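You operate a simulated robot arm through the tools that you are given. There is no shell and no other tool. Be economical: measure what you need, move in short steps, check, and stop when the job is done.

Carry out the task below with a simulated robot arm. There is one attempt and no reset: what you move stays moved.

JOB
Switch the cold tunnel off and take the plain roll off its shaft.
Fine: isolator off first; orange lever up, blue lever open and left so; roll into the rack slot by the grey box.
Where things are to end (x, y in the base frame): plain roll within 0.03 m of [1, -0.83].

It is judged by the outcome, as a careful person would: the job done as asked, and still so three seconds after it is handed in. It fails if anything else is knocked over, pushed out of place, dropped, spilled or broken.

ROBOT AND FRAMES
A 7-joint arm with a two-finger parallel gripper on a trunk, on a base that drives. Base frame: it is fixed to the floor where the robot stands at the start and does not move with it; the origin is under the middle of the robot, x ahead of it, y to its left, z up. Readings come in m, degrees, newtons and seconds.
With the tool pointing down near the work surface it reaches from about 0.46 to 0.92 m from the robot's upright axis, wherever it stands. Its first joint turns from -115.0 to 115.0 degrees. Places, roughly: blue lever by the upper shaft [0.7, -0.1, 0.7]; isolator on the tunnel box [0.7, 0, 1.2]; orange lever by the film bin [0.5, 0.6, 0.6]; plain roll (8x18x8 cm) [0.8, -0.1, 0.7]; roll rack slot by the grey box [1, -0.8, 0.7]. Payload 3.91 kg.
Tool frame: the origin (TCP) lies between the finger pads and is the grasp point; the fingertips stand 0.03 m ahead of it; z points along the fingers, y is the line along which they close. The gripper opens to 0.11 m. The fingers are 0.02 m wide and 0.01 m thick; the gripper's body (0.048 by 0.112 m) begins 0.055 m behind the TCP.
Orientation is that of the tool frame in the base frame, as [roll, pitch, yaw] about the fixed x, y, z axes, in that order (R = Rz(yaw) Ry(pitch) Rx(roll)). With the fingers straight down and closing along the base's y, the tool's x points along the base's -x, its y along +y and its z along -z.

CONTROLS
- The arm moves only by the tool servo_tool. Its argument "plan" is a list of rows, each an object of numbers (a shift or turn left out is 0, a gripper value left out holds the last): "gripper": the opening, from 0 (shut) to 1 (fully open); "x", "y", "z": the shift along the base's x, y, z in m; "rx", "ry", "rz": the turn, a rotation vector about the base's x, y, z in degrees. In form: [{"gripper": .., "x": .., "y": .., "z": .., "rx": .., "ry": .., "rz": ..}, ...]. A call has 1 to 10 rows; each row is the pose to reach, as a shift and turn from the pose commanded when the call began. Rows are played at 5 a second. More than 0.05 m and 8.6 degrees between two rows, or a gripper value outside its range, and nothing of the call is played. A pose out of reach is approached as far as the arm can. The call stops where the force on the tool passes 50 N (or 10 N more than at its start, if that is more) or the arm is blocked; 0.2 s more then pass. Each finger travels about 0.153 m/s and halts on what it meets, pressing with about 29 N; the grip force reading is that of the motor and also rises with nothing between the fingers. The clock runs only during rows and for 0.2 s after the last one: add rows that repeat a pose to give the fingers time. The reply holds the time, the measured pose of the TCP, the force on the tool along the base axes, the opening and the grip force, in the units named above and with some noise, with the torque about the TCP (base axes, N m) and any sound that the robot's microphone picked up.
- Cameras (640 x 400 px; columns grow to the right, rows downward): "scene" is now at [0.2313, 0.2318, 1.3467]; the picture's right is [0.27, -0.96, 0.00], its down [-0.26, -0.07, -0.96] and it looks along [0.93, 0.26, -0.27] (base axes); focal length 214 px, centre (320, 200). "wrist" rides on the gripper at [0.072, 0.017, -0.103] in the tool frame; the picture's right is [-0.23, 0.97, 0.00], its down [-0.76, -0.18, -0.62] and it looks along [-0.61, -0.14, 0.78] (tool axes); focal length 222 px, centre (320, 200). There is no depth. A picture from a camera that has moved, and an enlarged one, comes with that camera's place and axes in the base frame and with its lens.
- snapshot(camera): a new picture of that camera. It takes no simulated time.
- lift_body(by): slides the trunk up (or, below 0, down) by that many m; the arm and the scene camera ride with it, the base frame stays. It gives what a move gives, with no picture.
- steer(legs): drives the robot by 1 to 6 legs, each [ahead, left, turn to the left] in m, m and degrees, along the robot's own axes; the way and the turn of a leg run together, so that a leg with both is an arc; at most 1.5 m and 180 degrees a leg. The arm and the cameras ride along, it lands a little off, and it stops where it bumps. It gives what a move gives.
- aim_head(pan, tilt): turns the head with the scene camera to pan (to the left, within 80 degrees either way) and tilt (down, from -29 to 69), counted from straight ahead of the robot. It gives what a move gives.
- close_up(camera, box): a new picture of the part [left, top, right, bottom] of that camera's present view, enlarged. It takes no simulated time.
- close_job(): hands the job in; it is judged then, once.

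Go step by step. Nothing tells you exact positions but the pictures and the camera data: compare them with the known pose of the tool, close in by small moves and look again before you grip or let go. The budget is 120 turns and 78 pictures, counting those below and the enlarged ones. Unless the task says otherwise, let go and move clear before handing in, and close with one line.

The tools are called after "Call:" by a JSON object that holds its "method" and its "body". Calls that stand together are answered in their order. servo_tool: Moves the arm, as the interface text tells. Its arguments: {"type":"object","properties":{"plan":{"type":"array","items":{"type":"object","properties":{"gripper":{"type":"number"},"x":{"type":"number"},"y":{"type":"number"},"z":{"type":"number"},"rx":{"type":"number"},"ry":{"type":"number"},"rz":{"type":"number"}}}}},"required":["plan"]} The other tools are called the same way: lift_body (by) slides the trunk up or down; steer (legs) drives the base; aim_head (pan, tilt) turns the head that bears the scene camera; snapshot (camera) takes a picture; close_up (camera, box) takes an enlarged picture of a part of a camera's view; close_job () hands the job in.

At the start:

```text
time_s: 0.0
eef_pos: [0.4212, 0.2331, 1.3894]
orientation: [180.0, 0.1, -179.9]
ft_force: [0.3, 0.1, 0.6]
moment: [0.0, 0.01, 0.01]
grip_width: 0.1099
grip_force: 0.0
trunk travel left (down, up): [-0.65, 0.34]
robot x, y, heading: [0.0003, 0.0013, 0.1]
head pan, tilt: [15.9, 15.6]
```

scene: 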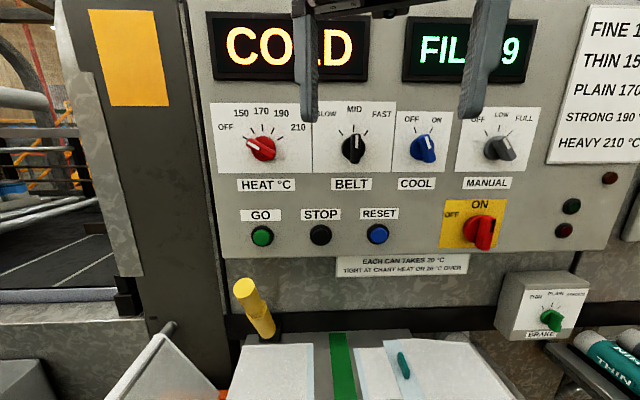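
wrist: 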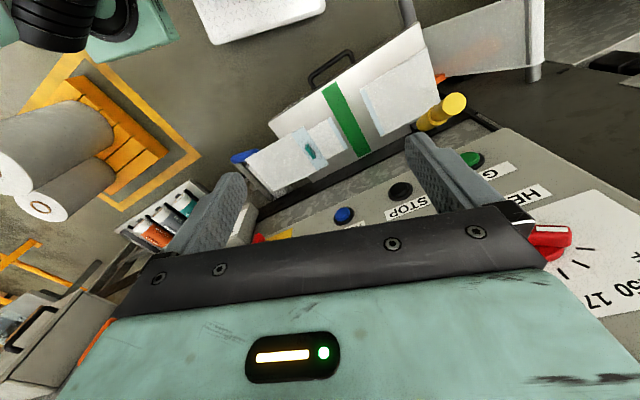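

I see the control panel with a red isolator on a yellow plate at ON, and the film bench below. I'll look around before moving.

Call:
{"method": "close_up", "body": {"camera": "scene", "box": [400, 160, 640, 310]}}

Call:
{"method": "aim_head", "body": {"pan": 0, "tilt": 50}}

Call:
{"method": "snapshot", "body": {"camera": "scene"}}

Call:
{"method": "aim_head", "body": {"pan": -50, "tilt": 35}}

Call:
{"method": "snapshot", "body": {"camera": "scene"}}

Call:
{"method": "aim_head", "body": {"pan": 50, "tilt": 40}}

Call:
{"method": "snapshot", "body": {"camera": "scene"}}

```text
2.67 times, centred on (520, 235) of scene
camera zoom: at [0.2313, 0.2318, 1.3467], right [0.27, -0.96, 0.0], down [-0.26, -0.07, -0.96], along [0.93, 0.26, -0.27], focal length 572 px, centre (-213, 107)
```

zoom: 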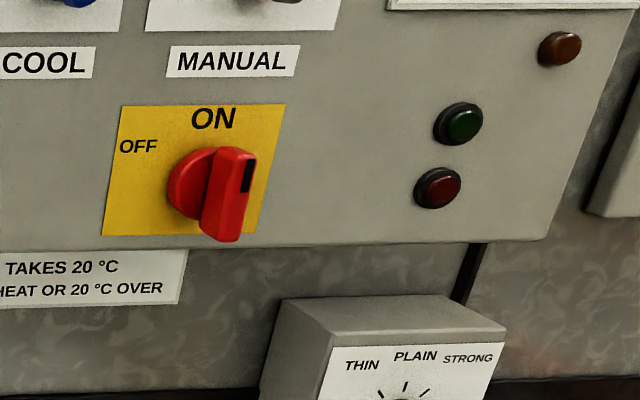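

```text
time_s: 1.0
eef_pos: [0.422, 0.2334, 1.3888]
orientation: [179.9, 0.0, -180.0]
ft_force: [0.6, -0.3, 0.2]
moment: [0.0, -0.01, -0.01]
grip_width: 0.1102
grip_force: 0.1
trunk travel left (down, up): [-0.65, 0.34]
robot x, y, heading: [0.0001, -0.0004, 0.2]
head pan, tilt: [0.0, 50.0]
```

```text
74 pictures are left
camera scene: at [0.2185, 0.2063, 1.2939], right [0.0, -1.0, 0.0], down [-0.77, 0.0, -0.64], along [0.64, 0.0, -0.77], focal length 214 px, centre (320, 200)
```

scene: 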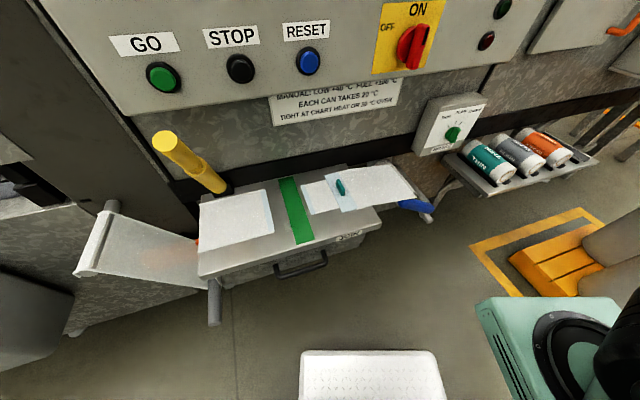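

```text
time_s: 2.2
eef_pos: [0.4218, 0.2331, 1.389]
orientation: [-179.9, 0.1, -179.9]
ft_force: [-0.4, 0.2, -0.6]
moment: [0.0, 0.04, 0.01]
grip_width: 0.11
grip_force: 0.0
trunk travel left (down, up): [-0.65, 0.34]
robot x, y, heading: [-0.0027, -0.0024, -0.1]
head pan, tilt: [-50.0, 35.0]
```

```text
73 pictures are left
camera scene: at [0.1981, 0.1389, 1.3156], right [-0.77, -0.64, 0.0], down [-0.37, 0.44, -0.82], along [0.53, -0.63, -0.57], focal length 214 px, centre (320, 200)
```

scene: 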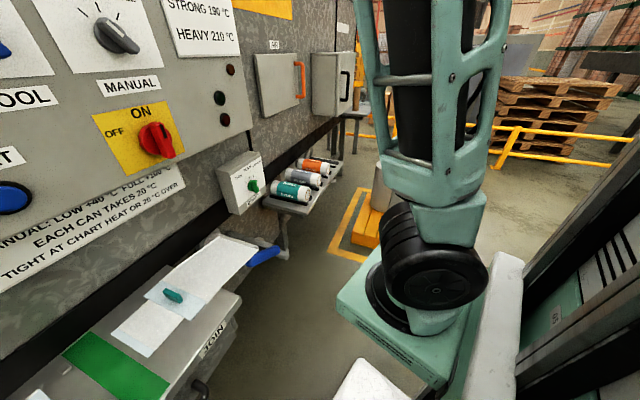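

```text
time_s: 3.9
eef_pos: [0.4209, 0.2327, 1.3896]
orientation: [179.9, 0.0, 180.0]
ft_force: [-0.1, -0.1, 0.4]
moment: [0.0, -0.01, 0.02]
grip_width: 0.1099
grip_force: 0.1
trunk travel left (down, up): [-0.65, 0.34]
robot x, y, heading: [0.0001, -0.0021, -0.1]
head pan, tilt: [50.0, 40.0]
```

```text
72 pictures are left
camera scene: at [0.1961, 0.2714, 1.308], right [0.77, -0.64, 0.0], down [-0.41, -0.49, -0.77], along [0.49, 0.59, -0.64], focal length 214 px, centre (320, 200)
```

scene: 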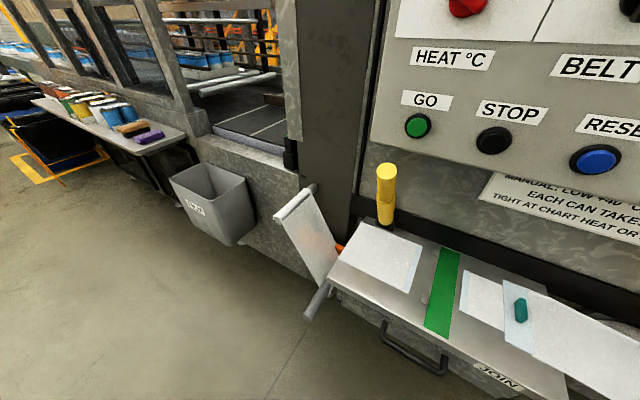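

The isolator is a red bar handle at about [0.75, 0.01, 1.16], upright for ON with OFF to the left. I'll turn the tool to point ahead in front of it.

Call:
{"method": "servo_tool", "body": {"plan": [{"x": 0.01, "y": -0.02, "z": -0.02, "ry": -8}, {"x": 0.02, "y": -0.04, "z": -0.04, "ry": -16}, {"x": 0.03, "y": -0.06, "z": -0.06, "ry": -24}, {"x": 0.04, "y": -0.08, "z": -0.08, "ry": -32}, {"x": 0.05, "y": -0.1, "z": -0.1, "ry": -40}, {"x": 0.06, "y": -0.12, "z": -0.12, "ry": -48}, {"x": 0.07, "y": -0.14, "z": -0.14, "ry": -56}, {"x": 0.08, "y": -0.16, "z": -0.16, "ry": -64}, {"x": 0.09, "y": -0.18, "z": -0.18, "ry": -72}, {"x": 0.1, "y": -0.2, "z": -0.2, "ry": -80}]}}

Call:
{"method": "aim_head", "body": {"pan": -10, "tilt": 20}}

Call:
{"method": "snapshot", "body": {"camera": "scene"}}

Call:
{"method": "snapshot", "body": {"camera": "wrist"}}

```text
time_s: 6.1
eef_pos: [0.5401, 0.062, 1.2183]
orientation: [180.0, 80.1, 179.9]
ft_force: [-0.1, -0.2, -0.1]
moment: [0.02, 0.0, 0.01]
grip_width: 0.1103
grip_force: 0.1
out of reach, approached as far as the arm can: row 7, 8, 9, 10
trunk travel left (down, up): [-0.65, 0.34]
robot x, y, heading: [0.0036, 0.0039, -0.0]
head pan, tilt: [50.0, 40.0]
```

```text
time_s: 7.4
eef_pos: [0.5405, 0.0631, 1.218]
orientation: [180.0, 79.9, -180.0]
ft_force: [-0.3, 0.1, 0.9]
moment: [0.02, -0.01, -0.02]
grip_width: 0.11
grip_force: 0.0
trunk travel left (down, up): [-0.65, 0.34]
robot x, y, heading: [-0.0026, 0.0012, -0.0]
head pan, tilt: [-10.0, 20.0]
```

```text
71 pictures are left
camera scene: at [0.2332, 0.1902, 1.3394], right [-0.17, -0.98, 0.0], down [-0.34, 0.06, -0.94], along [0.93, -0.16, -0.34], focal length 214 px, centre (320, 200)
```

scene: 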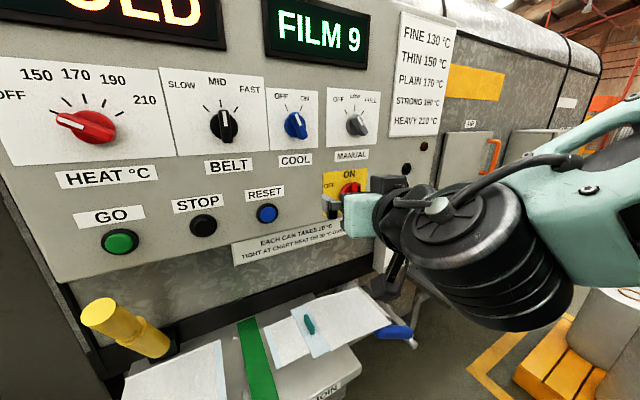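

```text
70 pictures are left
camera wrist: at [0.4248, 0.0787, 1.1643], right [0.04, 0.97, 0.22], down [-0.48, -0.18, 0.86], along [0.88, -0.14, 0.46], focal length 222 px, centre (320, 200)
```

wrist: 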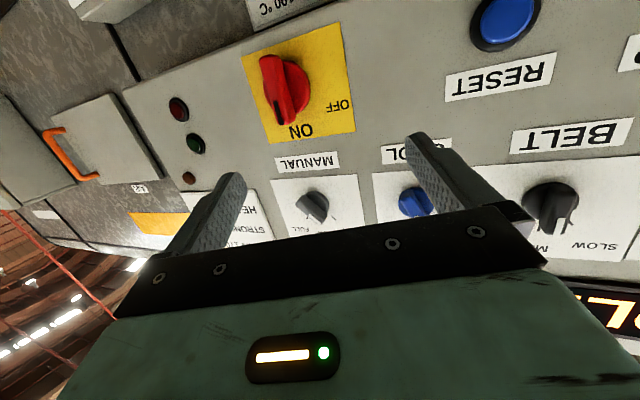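

The handle centre triangulates to about [0.79, 0.01, 1.164]. I'll finish levelling the tool and line up in front of it.

Call:
{"method": "servo_tool", "body": {"plan": [{"x": 0.03}, {"x": 0.06, "y": -0.02, "z": -0.02}, {"x": 0.09, "y": -0.04, "z": -0.04}, {"x": 0.1, "y": -0.053, "z": -0.054, "ry": -5}, {"x": 0.1, "y": -0.053, "z": -0.054, "ry": -10}, {"x": 0.1, "y": -0.053, "z": -0.054, "ry": -10}]}}

Call:
{"method": "snapshot", "body": {"camera": "wrist"}}

Call:
{"method": "snapshot", "body": {"camera": "scene"}}

```text
time_s: 8.8
eef_pos: [0.6536, 0.0171, 1.1694]
orientation: [13.3, 89.9, 13.3]
ft_force: [-0.6, 0.4, -0.4]
moment: [0.02, 0.04, -0.01]
grip_width: 0.1098
grip_force: 0.1
out of reach, approached as far as the arm can: row 4, 5, 6
trunk travel left (down, up): [-0.65, 0.34]
robot x, y, heading: [0.0005, 0.0029, -0.1]
head pan, tilt: [-10.0, 20.0]
```

```text
69 pictures are left
camera wrist: at [0.5485, 0.0328, 1.0963], right [0.0, 0.97, 0.23], down [-0.62, -0.18, 0.76], along [0.78, -0.14, 0.61], focal length 222 px, centre (320, 200)
```

wrist: 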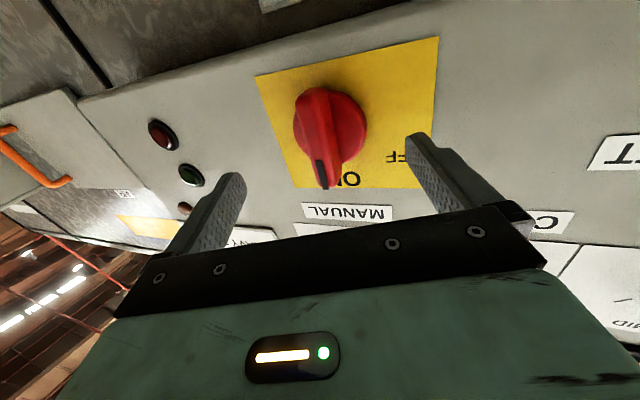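

```text
68 pictures are left
camera scene: at [0.2331, 0.19, 1.3395], right [-0.17, -0.98, 0.0], down [-0.34, 0.06, -0.94], along [0.93, -0.16, -0.34], focal length 214 px, centre (320, 200)
```

scene: 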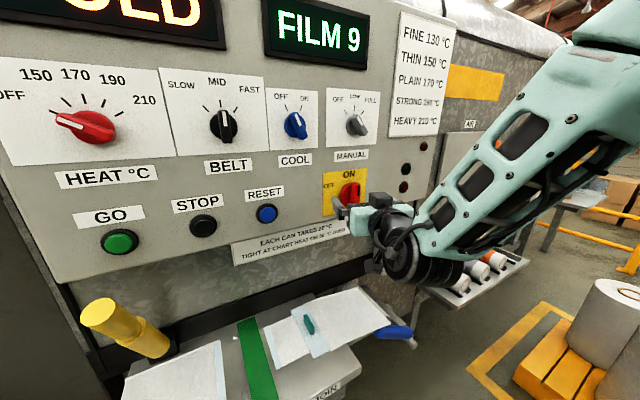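

The handle front is nearer, around [0.75, 0.015, 1.178]. I'll advance a little and check again.

Call:
{"method": "servo_tool", "body": {"plan": [{"x": 0.02, "z": 0.008}, {"x": 0.04, "z": 0.011}, {"x": 0.05, "z": 0.011}, {"x": 0.05, "z": 0.011}]}}

Call:
{"method": "snapshot", "body": {"camera": "wrist"}}

Call:
{"method": "close_up", "body": {"camera": "scene", "box": [280, 140, 440, 240]}}

```text
time_s: 9.5
eef_pos: [0.6834, 0.0186, 1.1799]
orientation: [-150.1, 89.7, -149.5]
ft_force: [-38.6, -10.2, 10.0]
moment: [0.6, -0.36, 2.16]
grip_width: 0.105
grip_force: 0.0
trunk travel left (down, up): [-0.65, 0.34]
robot x, y, heading: [0.0018, 0.0014, -0.0]
head pan, tilt: [-10.0, 20.0]
stopped in row 3: the force on the tool passed its limit at 74 N (the readings are from after the stop); the commanded pose is now the measured one
```

```text
67 pictures are left
camera wrist: at [0.5794, 0.0336, 1.1068], right [-0.01, 0.97, 0.22], down [-0.62, -0.18, 0.76], along [0.79, -0.13, 0.6], focal length 222 px, centre (320, 200)
```

wrist: 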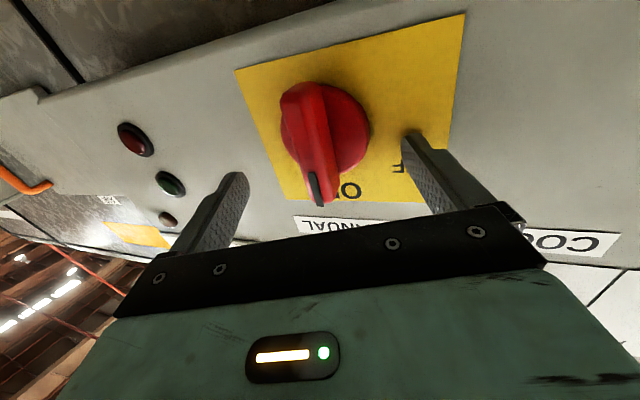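

```text
4.00 times, centred on (360, 190) of scene
camera zoom: at [0.2296, 0.1893, 1.3403], right [-0.17, -0.98, 0.0], down [-0.33, 0.06, -0.94], along [0.93, -0.16, -0.34], focal length 858 px, centre (160, 240)
```

zoom: 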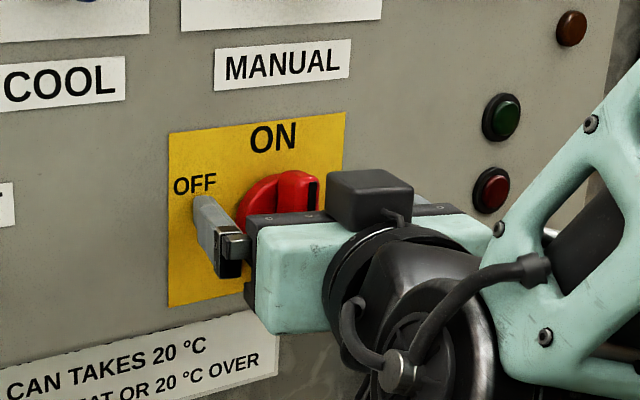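

The left fingertip touched the panel, so its face is at about x 0.714 and the bar is already between the fingers. I'll back off slightly, lower to the handle centre, and look.

Call:
{"method": "servo_tool", "body": {"plan": [{"x": -0.006, "gripper": 1}, {"x": -0.008, "y": 0.003, "z": -0.014}, {"x": -0.008, "y": 0.003, "z": -0.014}]}}

Call:
{"method": "snapshot", "body": {"camera": "wrist"}}

Call:
{"method": "close_up", "body": {"camera": "scene", "box": [280, 140, 440, 240]}}

```text
time_s: 10.3
eef_pos: [0.6809, 0.0221, 1.1638]
orientation: [-154.1, 89.3, -153.7]
ft_force: [0.3, -0.4, 1.2]
moment: [0.0, 0.0, -0.01]
grip_width: 0.1098
grip_force: 0.0
trunk travel left (down, up): [-0.65, 0.34]
robot x, y, heading: [0.0022, 0.0003, -0.2]
head pan, tilt: [-10.0, 20.0]
```

```text
65 pictures are left
camera wrist: at [0.5752, 0.0367, 1.0907], right [-0.01, 0.97, 0.22], down [-0.61, -0.18, 0.77], along [0.79, -0.13, 0.6], focal length 222 px, centre (320, 200)
```

wrist: 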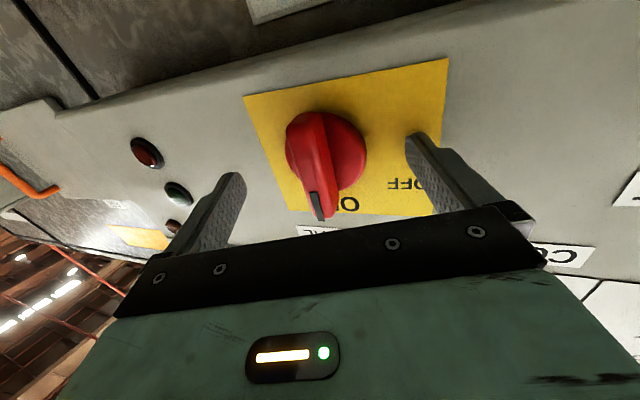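

```text
4.00 times, centred on (360, 190) of scene
camera zoom: at [0.2329, 0.1901, 1.3394], right [-0.17, -0.98, 0.0], down [-0.34, 0.06, -0.94], along [0.93, -0.16, -0.34], focal length 858 px, centre (160, 240)
```

zoom: 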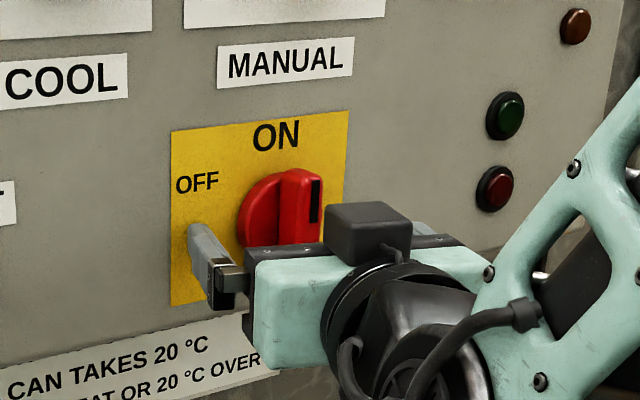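

The handle sits between the fingers, slightly to the right. I'll back off a bit so I hold the bar rather than the disc, and close.

Call:
{"method": "servo_tool", "body": {"plan": [{"x": -0.01, "y": -0.004, "gripper": 1}, {"x": -0.01, "y": -0.004, "gripper": 0.6}, {"x": -0.01, "y": -0.004, "gripper": 0.3}, {"x": -0.01, "y": -0.004, "gripper": 0}, {"x": -0.01, "y": -0.004, "gripper": 0}]}}

Call:
{"method": "snapshot", "body": {"camera": "wrist"}}

```text
time_s: 11.5
eef_pos: [0.67, 0.0166, 1.1639]
orientation: [-158.8, 89.5, -158.3]
ft_force: [-2.4, -10.3, -0.3]
moment: [0.06, -0.17, 0.02]
grip_width: 0.0197
grip_force: 45.1
trunk travel left (down, up): [-0.65, 0.34]
robot x, y, heading: [-0.0009, 0.0014, 0.1]
head pan, tilt: [-10.0, 20.0]
```

```text
63 pictures are left
camera wrist: at [0.5648, 0.0317, 1.0914], right [0.0, 0.97, 0.22], down [-0.62, -0.18, 0.77], along [0.79, -0.13, 0.6], focal length 222 px, centre (320, 200)
```

wrist: 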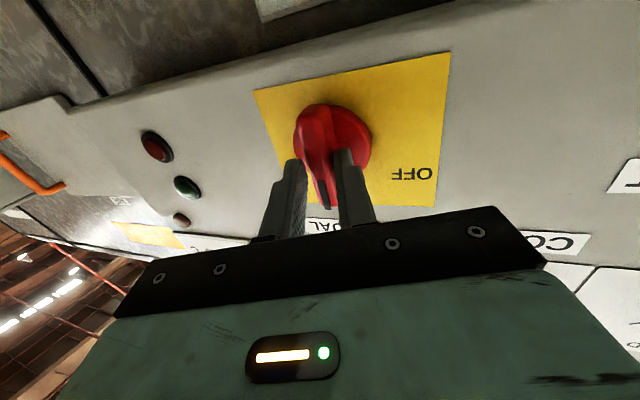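

I hold the bar (width 0.02 m), a bit above the knob's axis. I'll turn it anticlockwise in small steps along the arc.

Call:
{"method": "servo_tool", "body": {"plan": [{"y": 0.0007, "z": 0, "rx": -8, "gripper": 0}, {"y": 0.0023, "z": -0.0005, "rx": -16}, {"y": 0.0039, "z": -0.001, "rx": -24}, {"y": 0.0054, "z": -0.0018, "rx": -32}, {"y": 0.0067, "z": -0.0028, "rx": -40}]}}

Call:
{"method": "snapshot", "body": {"camera": "wrist"}}

```text
time_s: 12.6
eef_pos: [0.6701, 0.0167, 1.1647]
orientation: [-90.3, 55.0, -91.1]
ft_force: [-18.0, -10.6, 7.1]
moment: [-0.05, -0.15, 0.07]
grip_width: 0.02
grip_force: 45.1
trunk travel left (down, up): [-0.65, 0.34]
robot x, y, heading: [0.0005, -0.0039, 0.0]
head pan, tilt: [-10.0, 20.0]
stopped in row 5: the force on the tool passed its limit at 52 N (the readings are from after the stop); the commanded pose is now the measured one
```

```text
62 pictures are left
camera wrist: at [0.5644, -0.0102, 1.095], right [0.01, 0.93, -0.37], down [-0.62, 0.3, 0.73], along [0.79, 0.22, 0.58], focal length 222 px, centre (320, 200)
```

wrist: 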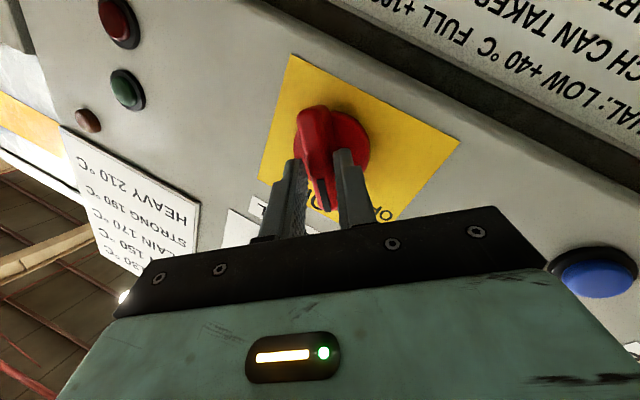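

It turns: about 35° so far, and the TCP stayed put, so the knob's axis is at the TCP. I'll go on with pure rotation.

Call:
{"method": "servo_tool", "body": {"plan": [{"x": -0.001, "rx": -8}, {"x": -0.001, "rx": -16}, {"x": -0.001, "rx": -24}, {"x": -0.001, "rx": -32}, {"x": -0.001, "rx": -40}, {"x": -0.001, "rx": -48}, {"x": -0.001, "rx": -55}]}}

Call:
{"method": "snapshot", "body": {"camera": "wrist"}}

```text
time_s: 14.2
eef_pos: [0.6683, 0.018, 1.1655]
orientation: [-89.6, -0.1, -90.7]
ft_force: [-7.2, -13.8, 18.1]
moment: [0.54, -0.22, -0.13]
grip_width: 0.0175
grip_force: 45.0
trunk travel left (down, up): [-0.65, 0.34]
robot x, y, heading: [-0.002, -0.0028, -0.0]
head pan, tilt: [-10.0, 20.0]
```

```text
61 pictures are left
camera wrist: at [0.564, -0.0539, 1.1462], right [0.01, 0.23, -0.97], down [-0.62, 0.77, 0.17], along [0.79, 0.6, 0.15], focal length 222 px, centre (320, 200)
```

wrist: 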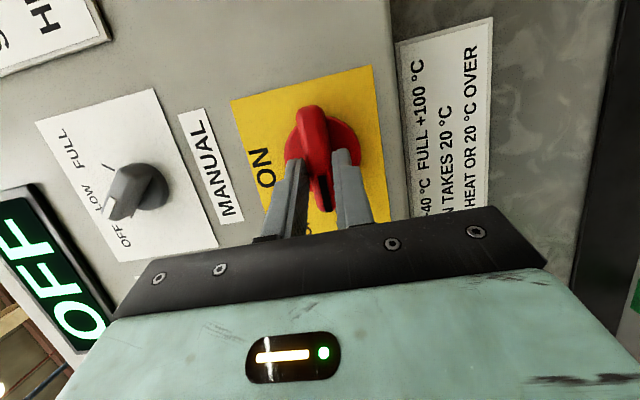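

The handle is turned a full 90° and a display now reads OFF. I'll let go, back away and check.

Call:
{"method": "servo_tool", "body": {"plan": [{"gripper": 0.5}, {"gripper": 1}, {"gripper": 1}, {"x": -0.04}, {"x": -0.08}, {"x": -0.1}]}}

Call:
{"method": "snapshot", "body": {"camera": "scene"}}

```text
time_s: 15.6
eef_pos: [0.6131, 0.0559, 1.1844]
orientation: [-89.6, 0.0, -90.7]
ft_force: [0.8, -0.5, 0.5]
moment: [0.02, -0.02, 0.01]
grip_width: 0.1098
grip_force: 0.0
out of reach, approached as far as the arm can: row 4, 5, 6
trunk travel left (down, up): [-0.65, 0.34]
robot x, y, heading: [-0.0007, 0.0016, -0.2]
head pan, tilt: [-10.0, 20.0]
```

```text
60 pictures are left
camera scene: at [0.2329, 0.1894, 1.3394], right [-0.17, -0.98, 0.0], down [-0.34, 0.06, -0.94], along [0.93, -0.16, -0.34], focal length 214 px, centre (320, 200)
```

scene: 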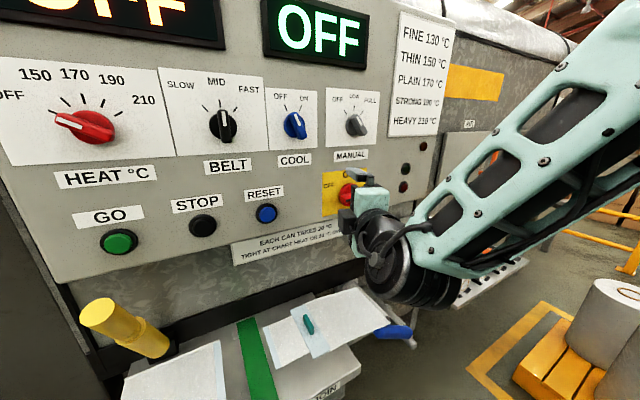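

The isolator is OFF. I'll back the robot off to see the levers and the rolls.

Call:
{"method": "steer", "body": {"legs": [[-0.35, 0, 0]]}}

Call:
{"method": "aim_head", "body": {"pan": 35, "tilt": 35}}

Call:
{"method": "snapshot", "body": {"camera": "scene"}}

Call:
{"method": "aim_head", "body": {"pan": -15, "tilt": 35}}

Call:
{"method": "snapshot", "body": {"camera": "scene"}}

```text
time_s: 17.9
eef_pos: [0.2637, 0.0542, 1.1857]
orientation: [-89.7, 0.0, -90.8]
ft_force: [0.0, 0.2, -0.5]
moment: [0.01, 0.0, 0.01]
grip_width: 0.1098
grip_force: 0.0
trunk travel left (down, up): [-0.65, 0.34]
robot x, y, heading: [-0.348, -0.0022, -0.2]
head pan, tilt: [-10.0, 20.0]
```

```text
time_s: 19.0
eef_pos: [0.2631, 0.0552, 1.1872]
orientation: [-89.8, 0.0, -90.7]
ft_force: [0.7, -0.3, -0.2]
moment: [0.03, -0.04, -0.01]
grip_width: 0.11
grip_force: 0.1
trunk travel left (down, up): [-0.65, 0.34]
robot x, y, heading: [-0.3505, -0.0008, 0.0]
head pan, tilt: [35.0, 35.0]
```

```text
59 pictures are left
camera scene: at [-0.1362, 0.2564, 1.3156], right [0.57, -0.82, 0.0], down [-0.47, -0.33, -0.82], along [0.67, 0.47, -0.57], focal length 214 px, centre (320, 200)
```

scene: 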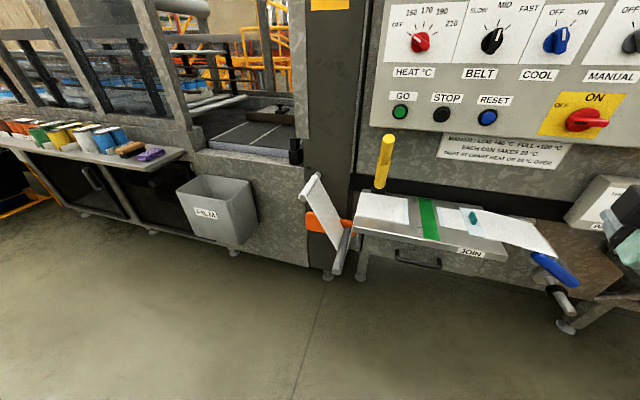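

```text
time_s: 20.2
eef_pos: [0.2643, 0.055, 1.1857]
orientation: [-89.8, 0.0, -90.6]
ft_force: [-0.3, -0.7, -0.9]
moment: [0.0, -0.02, 0.03]
grip_width: 0.1098
grip_force: 0.2
trunk travel left (down, up): [-0.65, 0.34]
robot x, y, heading: [-0.3495, 0.001, -0.3]
head pan, tilt: [-15.0, 35.0]
```

```text
58 pictures are left
camera scene: at [-0.1234, 0.1831, 1.3156], right [-0.26, -0.97, 0.0], down [-0.55, 0.15, -0.82], along [0.79, -0.21, -0.57], focal length 214 px, centre (320, 200)
```

scene: 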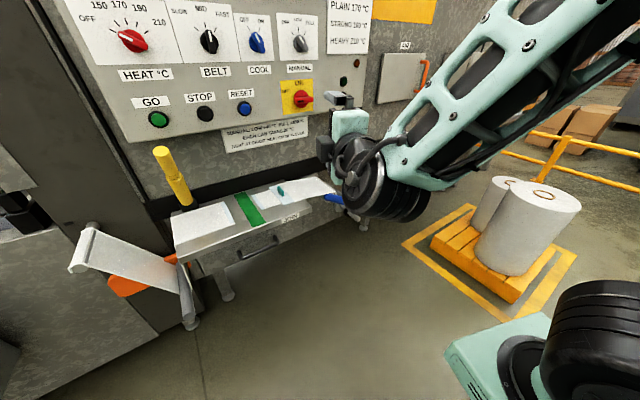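

I see the orange lever hanging below the film guide on the left and the blue lever at the right end of the bench. Zooming in on both.

Call:
{"method": "aim_head", "body": {"pan": 28, "tilt": 35}}

Call:
{"method": "close_up", "body": {"camera": "scene", "box": [280, 150, 440, 290]}}

Call:
{"method": "close_up", "body": {"camera": "scene", "box": [460, 180, 640, 330]}}

```text
time_s: 21.3
eef_pos: [0.2644, 0.0546, 1.1862]
orientation: [-89.6, 0.0, -90.7]
ft_force: [-0.4, -0.2, -0.8]
moment: [0.01, 0.01, -0.03]
grip_width: 0.1103
grip_force: 0.1
trunk travel left (down, up): [-0.65, 0.34]
robot x, y, heading: [-0.3533, -0.0008, 0.1]
head pan, tilt: [28.0, 35.0]
```

```text
2.86 times, centred on (360, 220) of scene
camera zoom: at [-0.1306, 0.2472, 1.3156], right [0.47, -0.88, 0.0], down [-0.51, -0.27, -0.82], along [0.72, 0.38, -0.57], focal length 613 px, centre (206, 143)
```

zoom: 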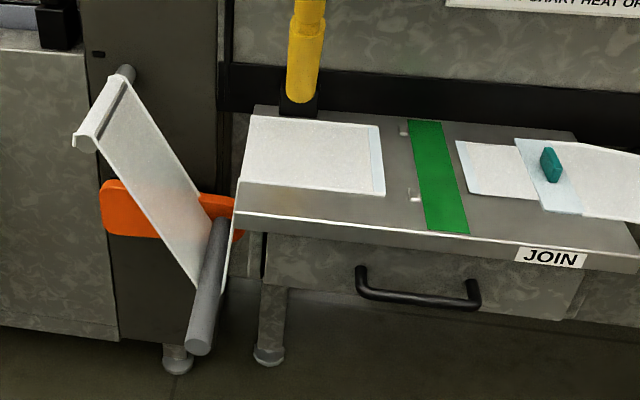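

```text
2.67 times, centred on (550, 255) of scene
camera zoom: at [-0.1306, 0.2472, 1.3156], right [0.47, -0.88, 0.0], down [-0.51, -0.27, -0.82], along [0.72, 0.38, -0.57], focal length 572 px, centre (-293, 53)
```

zoom: 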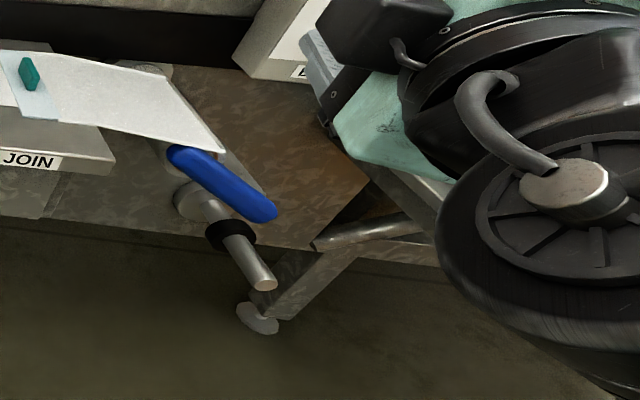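

The orange lever's long handle lies behind the film, roughly horizontal. I'll drive left to face it and get a clearer view.

Call:
{"method": "steer", "body": {"legs": [[0, 0.75, 0]]}}

Call:
{"method": "aim_head", "body": {"pan": -10, "tilt": 40}}

Call:
{"method": "snapshot", "body": {"camera": "scene"}}

```text
time_s: 25.4
eef_pos: [0.2665, 0.8107, 1.1852]
orientation: [-89.7, -0.1, -90.8]
ft_force: [-0.2, 0.3, 0.9]
moment: [-0.01, -0.04, -0.04]
grip_width: 0.1102
grip_force: 0.1
trunk travel left (down, up): [-0.65, 0.34]
robot x, y, heading: [-0.3489, 0.7576, -0.4]
head pan, tilt: [28.0, 35.0]
```

```text
time_s: 26.4
eef_pos: [0.2662, 0.8122, 1.1856]
orientation: [-89.7, 0.0, -90.9]
ft_force: [0.0, -0.7, 0.0]
moment: [-0.02, -0.01, 0.01]
grip_width: 0.1101
grip_force: 0.0
trunk travel left (down, up): [-0.65, 0.34]
robot x, y, heading: [-0.3489, 0.7582, -0.2]
head pan, tilt: [-10.0, 40.0]
```

```text
55 pictures are left
camera scene: at [-0.1226, 0.9483, 1.308], right [-0.18, -0.98, 0.0], down [-0.63, 0.11, -0.77], along [0.75, -0.13, -0.64], focal length 214 px, centre (320, 200)
```

scene: 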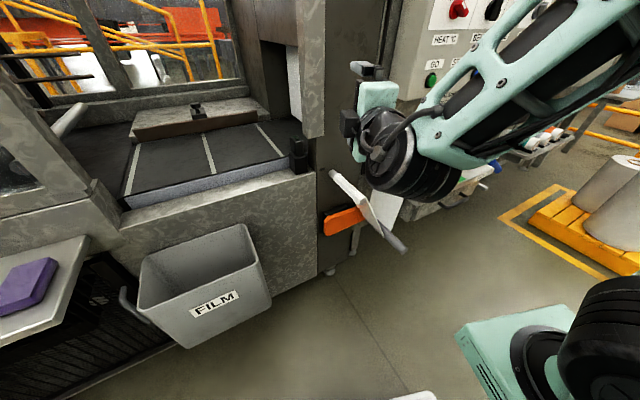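

Call:
{"method": "close_up", "body": {"camera": "scene", "box": [300, 150, 430, 270]}}

```text
3.33 times, centred on (365, 210) of scene
camera zoom: at [-0.1226, 0.9483, 1.308], right [-0.18, -0.98, 0.0], down [-0.63, 0.11, -0.77], along [0.75, -0.13, -0.64], focal length 715 px, centre (170, 167)
```

zoom: 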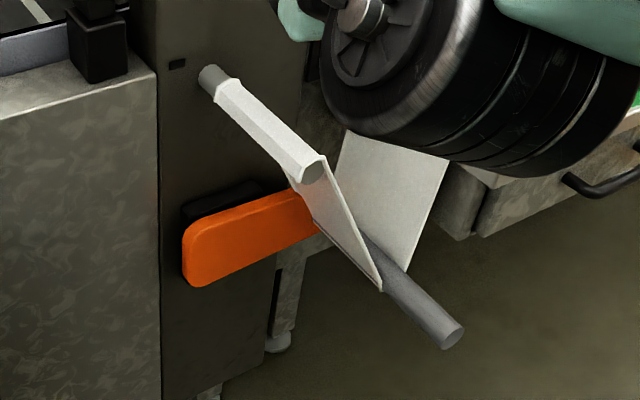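

The machine is yawed about 16°: its face runs from nearer on the left to farther on the right, and the lever pivots in its face plane just behind the film. I'll turn the robot to square up with it and lower the trunk for a better look.

Call:
{"method": "steer", "body": {"legs": [[-0.1, 0, 16]]}}

Call:
{"method": "lift_body", "body": {"by": -0.3}}

Call:
{"method": "aim_head", "body": {"pan": -8, "tilt": 25}}

Call:
{"method": "snapshot", "body": {"camera": "scene"}}

```text
time_s: 27.8
eef_pos: [0.1261, 0.9663, 1.1863]
orientation: [-89.7, 0.0, -74.7]
ft_force: [0.1, 0.8, 0.1]
moment: [0.01, 0.0, 0.02]
grip_width: 0.1101
grip_force: 0.1
trunk travel left (down, up): [-0.65, 0.34]
robot x, y, heading: [-0.4507, 0.7412, 16.0]
head pan, tilt: [-10.0, 40.0]
```

```text
time_s: 30.8
eef_pos: [0.1282, 0.965, 0.8857]
orientation: [-89.7, 0.1, -74.7]
ft_force: [-0.5, 0.6, -0.8]
moment: [0.0, -0.01, 0.02]
grip_width: 0.11
grip_force: 0.1
trunk travel left (down, up): [-0.35, 0.64]
robot x, y, heading: [-0.445, 0.7434, 16.0]
head pan, tilt: [-10.0, 40.0]
```

```text
time_s: 31.5
eef_pos: [0.1275, 0.9665, 0.8868]
orientation: [-89.7, 0.0, -74.8]
ft_force: [-0.7, -0.1, -0.7]
moment: [0.03, 0.02, -0.01]
grip_width: 0.1098
grip_force: 0.0
trunk travel left (down, up): [-0.35, 0.64]
robot x, y, heading: [-0.4446, 0.7427, 16.0]
head pan, tilt: [-8.0, 25.0]
```

```text
53 pictures are left
camera scene: at [-0.2769, 0.9937, 1.0313], right [0.14, -0.99, 0.0], down [-0.42, -0.06, -0.91], along [0.9, 0.12, -0.42], focal length 214 px, centre (320, 200)
```

scene: 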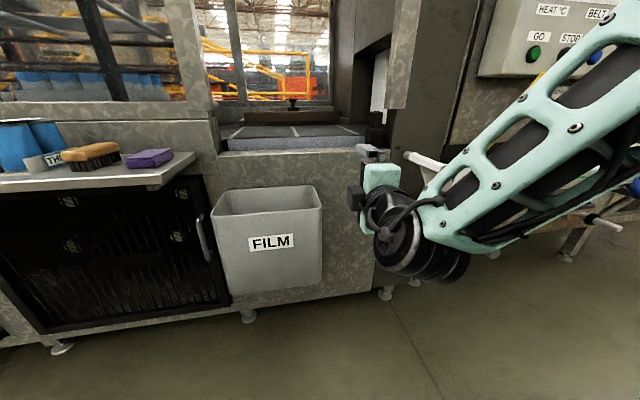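

The arm blocks the view; I'll raise it out of the way and look again.

Call:
{"method": "servo_tool", "body": {"plan": [{"z": 0.05}, {"z": 0.1}, {"z": 0.15}, {"z": 0.2}, {"z": 0.25}, {"z": 0.3}, {"z": 0.35}]}}

Call:
{"method": "snapshot", "body": {"camera": "scene"}}

```text
time_s: 33.1
eef_pos: [0.127, 0.9653, 1.2349]
orientation: [-89.8, 0.1, -74.7]
ft_force: [-0.1, -0.7, 0.0]
moment: [-0.01, -0.01, 0.01]
grip_width: 0.1104
grip_force: 0.2
trunk travel left (down, up): [-0.35, 0.64]
robot x, y, heading: [-0.4501, 0.7473, 15.9]
head pan, tilt: [-8.0, 25.0]
```

```text
52 pictures are left
camera scene: at [-0.2769, 0.9938, 1.0313], right [0.14, -0.99, 0.0], down [-0.42, -0.06, -0.91], along [0.9, 0.12, -0.42], focal length 214 px, centre (320, 200)
```

scene: 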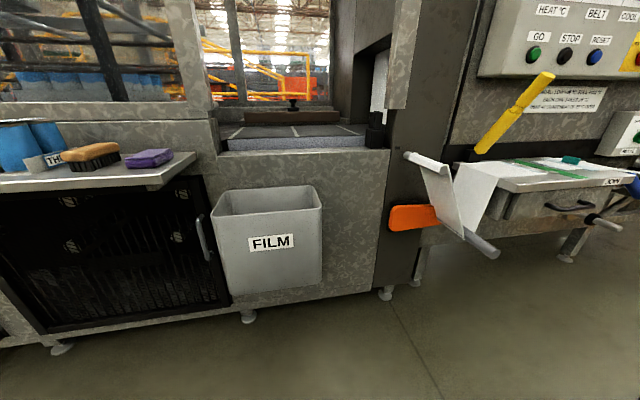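

Call:
{"method": "close_up", "body": {"camera": "scene", "box": [370, 130, 530, 270]}}

Call:
{"method": "close_up", "body": {"camera": "scene", "box": [540, 130, 640, 270]}}

```text
2.86 times, centred on (450, 200) of scene
camera zoom: at [-0.2769, 0.9938, 1.0313], right [0.14, -0.99, 0.0], down [-0.42, -0.06, -0.91], along [0.9, 0.12, -0.42], focal length 613 px, centre (-51, 200)
```

zoom: 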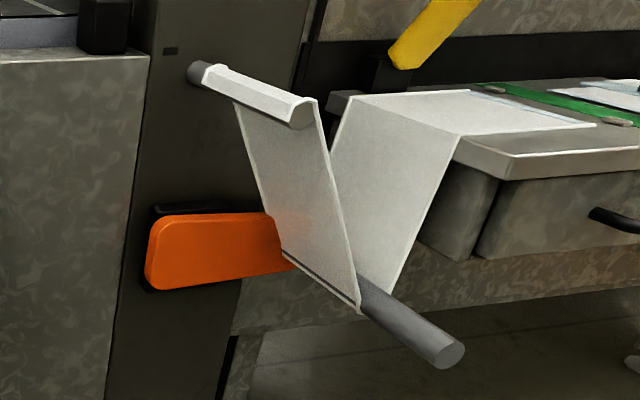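

```text
2.86 times, centred on (590, 200) of scene
camera zoom: at [-0.2769, 0.9938, 1.0313], right [0.14, -0.99, 0.0], down [-0.42, -0.06, -0.91], along [0.9, 0.12, -0.42], focal length 613 px, centre (-451, 200)
```

zoom: 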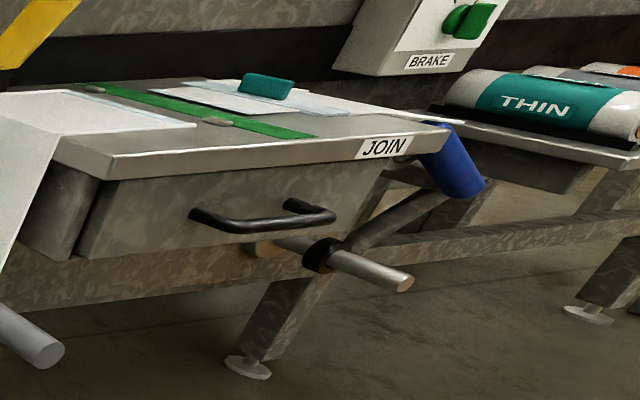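

The film runs over two rods, and the orange paddle sits just behind its far edge with its free end at about [0.55, 0.81, 0.57]. I'll lift it with closed fingers from below its left end. First I'll roll the wrist so the camera body faces left, away from the film.

Call:
{"method": "servo_tool", "body": {"plan": [{"rx": 8.2, "ry": 2.34, "gripper": 0}, {"rx": 16.4, "ry": 4.68}, {"rx": 24.6, "ry": 7.0}, {"rx": 32.7, "ry": 9.4}, {"rx": 40.9, "ry": 11.7}, {"rx": 49.0, "ry": 14.0}, {"rx": 57.2, "ry": 16.4}, {"rx": 65.4, "ry": 18.7}, {"rx": 73.6, "ry": 21.0}, {"rx": 81.8, "ry": 23.4}]}}

Call:
{"method": "servo_tool", "body": {"plan": [{"rx": 8.2, "ry": 2.34, "gripper": 0}, {"rx": 16.4, "ry": 4.68}, {"rx": 24.6, "ry": 7.0}, {"rx": 32.7, "ry": 9.4}, {"rx": 40.9, "ry": 11.7}, {"rx": 49.0, "ry": 14.0}, {"rx": 57.2, "ry": 16.4}, {"rx": 65.4, "ry": 18.7}, {"rx": 73.6, "ry": 21.0}, {"rx": 81.8, "ry": 23.4}]}}

```text
time_s: 35.3
eef_pos: [0.1282, 0.9658, 1.235]
orientation: [-99.0, 85.2, -83.5]
ft_force: [0.4, 0.6, 0.2]
moment: [0.02, -0.01, 0.03]
grip_width: 0.0
grip_force: 29.3
trunk travel left (down, up): [-0.35, 0.64]
robot x, y, heading: [-0.448, 0.7469, 15.7]
head pan, tilt: [-8.0, 25.0]
```

```text
time_s: 37.5
eef_pos: [0.1272, 0.9655, 1.2365]
orientation: [90.4, 9.7, 106.7]
ft_force: [0.3, -0.1, -0.3]
moment: [0.03, 0.01, 0.0]
grip_width: 0.0
grip_force: 29.3
trunk travel left (down, up): [-0.35, 0.64]
robot x, y, heading: [-0.4496, 0.7442, 16.1]
head pan, tilt: [-8.0, 25.0]
```

Next I lower the trunk and drive to a comfortable distance in front of the lever.

Call:
{"method": "lift_body", "body": {"by": -0.34}}

Call:
{"method": "steer", "body": {"legs": [[0.12, -0.12, 0]]}}

Call:
{"method": "snapshot", "body": {"camera": "scene"}}

```text
time_s: 40.9
eef_pos: [0.1273, 0.9654, 0.8959]
orientation: [90.4, 9.8, 106.6]
ft_force: [-1.3, -0.2, 0.0]
moment: [0.0, 0.0, 0.02]
grip_width: 0.0
grip_force: 29.0
trunk travel left (down, up): [-0.01, 0.98]
robot x, y, heading: [-0.4463, 0.7421, 16.0]
head pan, tilt: [-8.0, 25.0]
```

```text
time_s: 42.3
eef_pos: [0.2774, 0.8832, 0.8956]
orientation: [90.4, 9.9, 106.7]
ft_force: [0.6, 0.0, 0.3]
moment: [0.02, 0.01, -0.03]
grip_width: 0.0
grip_force: 29.2
trunk travel left (down, up): [-0.01, 0.98]
robot x, y, heading: [-0.3006, 0.6624, 15.9]
head pan, tilt: [-8.0, 25.0]
```

```text
49 pictures are left
camera scene: at [-0.1271, 0.9114, 0.6914], right [0.14, -0.99, 0.0], down [-0.42, -0.06, -0.91], along [0.9, 0.13, -0.42], focal length 214 px, centre (320, 200)
```

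scene: 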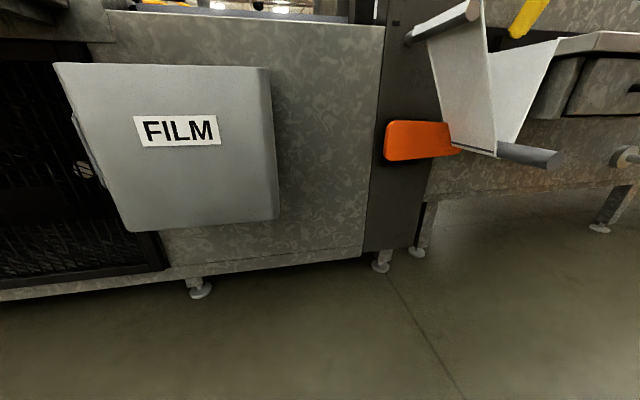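

I get a clear view of the lever: horizontal, end at about z 0.53–0.64. I'll bring the closed fingers down to below and left of it, well clear of the film.

Call:
{"method": "servo_tool", "body": {"plan": [{"x": 0.004, "y": -0.01, "z": -0.042}, {"x": 0.008, "y": -0.02, "z": -0.084}, {"x": 0.012, "y": -0.03, "z": -0.126}, {"x": 0.016, "y": -0.04, "z": -0.168}, {"x": 0.02, "y": -0.05, "z": -0.21}, {"x": 0.024, "y": -0.06, "z": -0.252}, {"x": 0.028, "y": -0.07, "z": -0.294}, {"x": 0.032, "y": -0.08, "z": -0.336}, {"x": 0.036, "y": -0.09, "z": -0.378}, {"x": 0.041, "y": -0.105, "z": -0.42}]}}

Call:
{"method": "snapshot", "body": {"camera": "scene"}}

```text
time_s: 44.5
eef_pos: [0.3462, 0.8232, 0.748]
orientation: [99.9, 12.5, 108.2]
ft_force: [0.2, 0.3, 0.6]
moment: [-0.03, -0.01, 0.0]
grip_width: 0.0
grip_force: 29.5
out of reach, approached as far as the arm can: row 1, 2, 3, 4, 5, 6, 7, 8, 9, 10
trunk travel left (down, up): [-0.01, 0.98]
robot x, y, heading: [-0.3009, 0.6618, 15.6]
head pan, tilt: [-8.0, 25.0]
```

```text
48 pictures are left
camera scene: at [-0.1271, 0.9114, 0.6914], right [0.14, -0.99, 0.0], down [-0.42, -0.06, -0.91], along [0.9, 0.13, -0.42], focal length 214 px, centre (320, 200)
```

scene: 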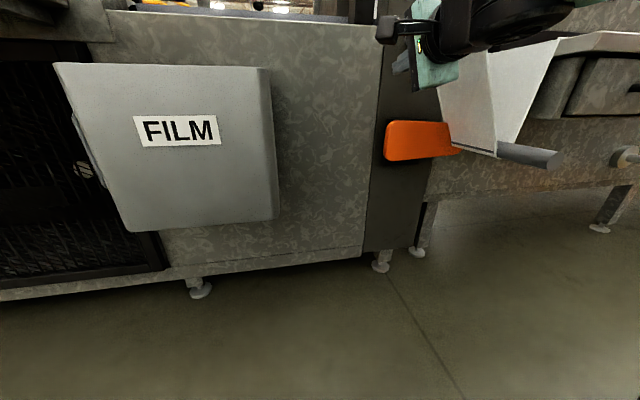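

The roll I chose limits the arm's downward reach. I'll roll back so the camera faces down, the posture that worked at the isolator, and descend.

Call:
{"method": "servo_tool", "body": {"plan": [{"rx": -8, "ry": -2.3}, {"rx": -16, "ry": -4.6}, {"rx": -24, "ry": -6.9}, {"rx": -32, "ry": -9.2}, {"rx": -40, "ry": -11.5}, {"rx": -48, "ry": -13.8}, {"rx": -56, "ry": -16.1}, {"rx": -64, "ry": -18.4}, {"rx": -72, "ry": -20.7}, {"rx": -78, "ry": -22.4}]}}

Call:
{"method": "servo_tool", "body": {"plan": [{"z": -0.04}, {"z": -0.08}, {"z": -0.12}, {"z": -0.16}, {"z": -0.2}, {"z": -0.24}, {"z": -0.28}]}}

Call:
{"method": "snapshot", "body": {"camera": "scene"}}

```text
time_s: 46.7
eef_pos: [0.3427, 0.8183, 0.7482]
orientation: [-110.7, 85.7, -104.1]
ft_force: [1.1, -0.2, -0.4]
moment: [0.0, -0.02, -0.02]
grip_width: 0.0
grip_force: 29.2
trunk travel left (down, up): [-0.01, 0.98]
robot x, y, heading: [-0.2983, 0.6624, 15.8]
head pan, tilt: [-8.0, 25.0]
```

```text
time_s: 48.3
eef_pos: [0.3486, 0.8253, 0.4694]
orientation: [-111.1, 85.7, -104.6]
ft_force: [-0.3, 0.6, 0.7]
moment: [0.02, 0.01, 0.03]
grip_width: 0.0003
grip_force: 29.7
out of reach, approached as far as the arm can: row 7
trunk travel left (down, up): [-0.01, 0.98]
robot x, y, heading: [-0.299, 0.6601, 15.8]
head pan, tilt: [-8.0, 25.0]
```

```text
47 pictures are left
camera scene: at [-0.1271, 0.9113, 0.6914], right [0.14, -0.99, 0.0], down [-0.42, -0.06, -0.91], along [0.9, 0.12, -0.42], focal length 214 px, centre (320, 200)
```

scene: 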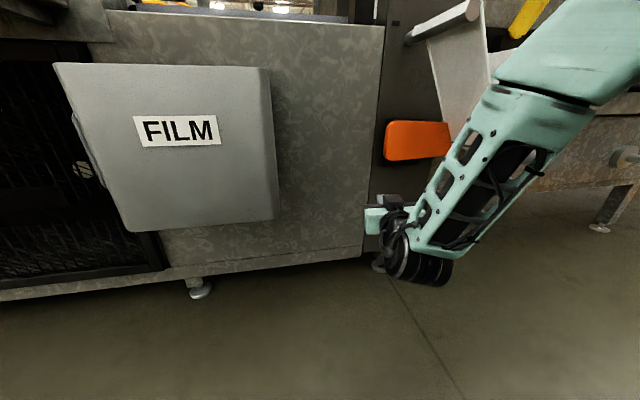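

The forearm comes from the upper right, near the film. I'll reposition farther left and face the lever obliquely from the left, so the arm stays clear of the film.

Call:
{"method": "steer", "body": {"legs": [[-0.15, 0, 0], [0, 0.45, 0], [0, 0, -30], [0.24, 0, 0]]}}

Call:
{"method": "aim_head", "body": {"pan": -5, "tilt": 15}}

Call:
{"method": "snapshot", "body": {"camera": "scene"}}

Call:
{"method": "snapshot", "body": {"camera": "wrist"}}

```text
time_s: 54.9
eef_pos: [0.3112, 0.8108, 0.4703]
orientation: [-111.6, 85.7, -135.3]
ft_force: [0.4, -0.1, 0.7]
moment: [0.01, 0.01, 0.02]
grip_width: 0.0
grip_force: 29.0
trunk travel left (down, up): [-0.01, 0.98]
robot x, y, heading: [-0.3272, 0.9908, -14.0]
head pan, tilt: [-8.0, 25.0]
```

```text
time_s: 55.6
eef_pos: [0.3121, 0.809, 0.4692]
orientation: [-111.6, 85.7, -135.2]
ft_force: [-0.1, -0.4, 0.3]
moment: [0.01, 0.01, 0.01]
grip_width: 0.0
grip_force: 29.2
trunk travel left (down, up): [-0.01, 0.98]
robot x, y, heading: [-0.3323, 0.9925, -14.2]
head pan, tilt: [-5.0, 15.0]
```

```text
46 pictures are left
camera scene: at [-0.0546, 1.1271, 0.7075], right [-0.33, -0.94, 0.0], down [-0.24, 0.09, -0.97], along [0.91, -0.32, -0.26], focal length 214 px, centre (320, 200)
```

scene: 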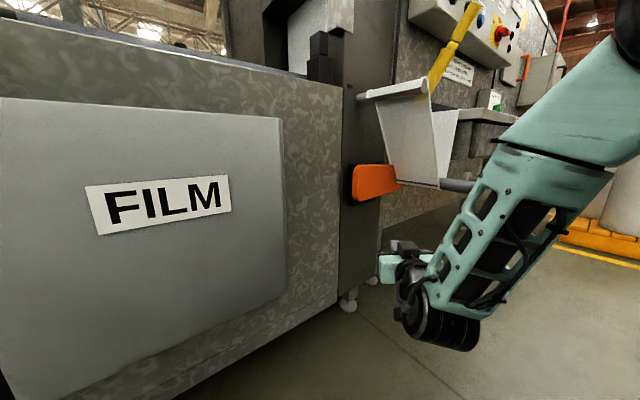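

```text
45 pictures are left
camera wrist: at [0.219, 0.8626, 0.3983], right [0.4, 0.9, 0.16], down [-0.6, 0.13, 0.79], along [0.69, -0.41, 0.59], focal length 222 px, centre (320, 200)
```

wrist: 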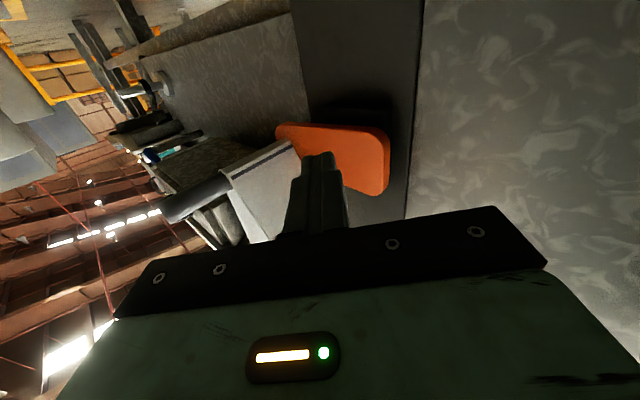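

Call:
{"method": "close_up", "body": {"camera": "scene", "box": [320, 70, 480, 230]}}

```text
2.50 times, centred on (400, 150) of scene
camera zoom: at [-0.0546, 1.1271, 0.7075], right [-0.33, -0.94, 0.0], down [-0.24, 0.09, -0.97], along [0.91, -0.32, -0.26], focal length 536 px, centre (120, 325)
```

zoom: 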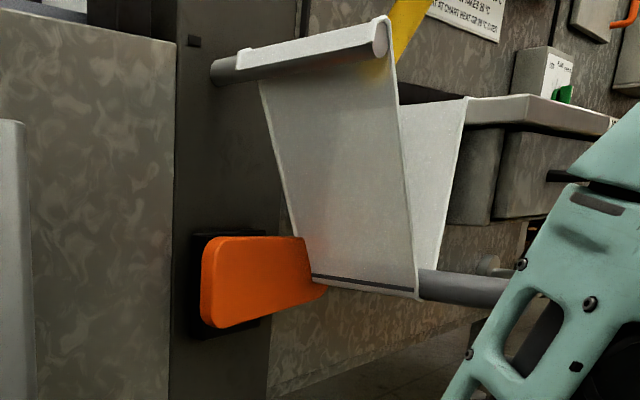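

From here I see it differently: the black hub plate is at the lever's left end, on the column. The lower film rod is carried on the lever's right tip, so the lever lifts by that rod. The rod's bare front end at about [0.39, 0.53, 0.56] is a good place to take it with the tool pointing down. I'll back out and reorient.

Call:
{"method": "steer", "body": {"legs": [[-0.27, 0, 0], [0, 0, 30]]}}

Call:
{"method": "lift_body", "body": {"by": 0.3}}

Call:
{"method": "servo_tool", "body": {"plan": [{"z": 0.03, "rx": -2.2, "ry": 7.7}, {"z": 0.06, "rx": -4.4, "ry": 15.4}, {"z": 0.09, "rx": -6.6, "ry": 23.1}, {"z": 0.12, "rx": -8.8, "ry": 30.8}, {"z": 0.15, "rx": -11, "ry": 38.4}, {"z": 0.18, "rx": -13.2, "ry": 46.1}, {"z": 0.2, "rx": -15.4, "ry": 53.8}, {"z": 0.2, "rx": -17.6, "ry": 61.5}, {"z": 0.2, "rx": -19.8, "ry": 69.2}, {"z": 0.2, "rx": -22, "ry": 76.9}]}}

```text
time_s: 59.0
eef_pos: [0.0546, 1.2239, 0.4693]
orientation: [-111.7, 85.7, -105.0]
ft_force: [0.1, -0.3, -0.5]
moment: [0.02, 0.0, -0.02]
grip_width: 0.0
grip_force: 29.0
trunk travel left (down, up): [-0.01, 0.98]
robot x, y, heading: [-0.5882, 1.0613, 16.1]
head pan, tilt: [-5.0, 15.0]
```

```text
time_s: 62.0
eef_pos: [0.0548, 1.2249, 0.7695]
orientation: [-111.7, 85.6, -105.1]
ft_force: [-0.4, 0.0, -0.1]
moment: [0.01, 0.02, -0.02]
grip_width: 0.0
grip_force: 28.5
trunk travel left (down, up): [-0.31, 0.68]
robot x, y, heading: [-0.5913, 1.0609, 16.1]
head pan, tilt: [-5.0, 15.0]
```

```text
time_s: 64.2
eef_pos: [0.0548, 1.2248, 0.9699]
orientation: [-170.0, 7.7, -160.3]
ft_force: [-0.5, -0.6, 0.5]
moment: [-0.02, -0.03, 0.01]
grip_width: 0.0
grip_force: 29.7
trunk travel left (down, up): [-0.31, 0.68]
robot x, y, heading: [-0.5929, 1.0586, 16.1]
head pan, tilt: [-5.0, 15.0]
```

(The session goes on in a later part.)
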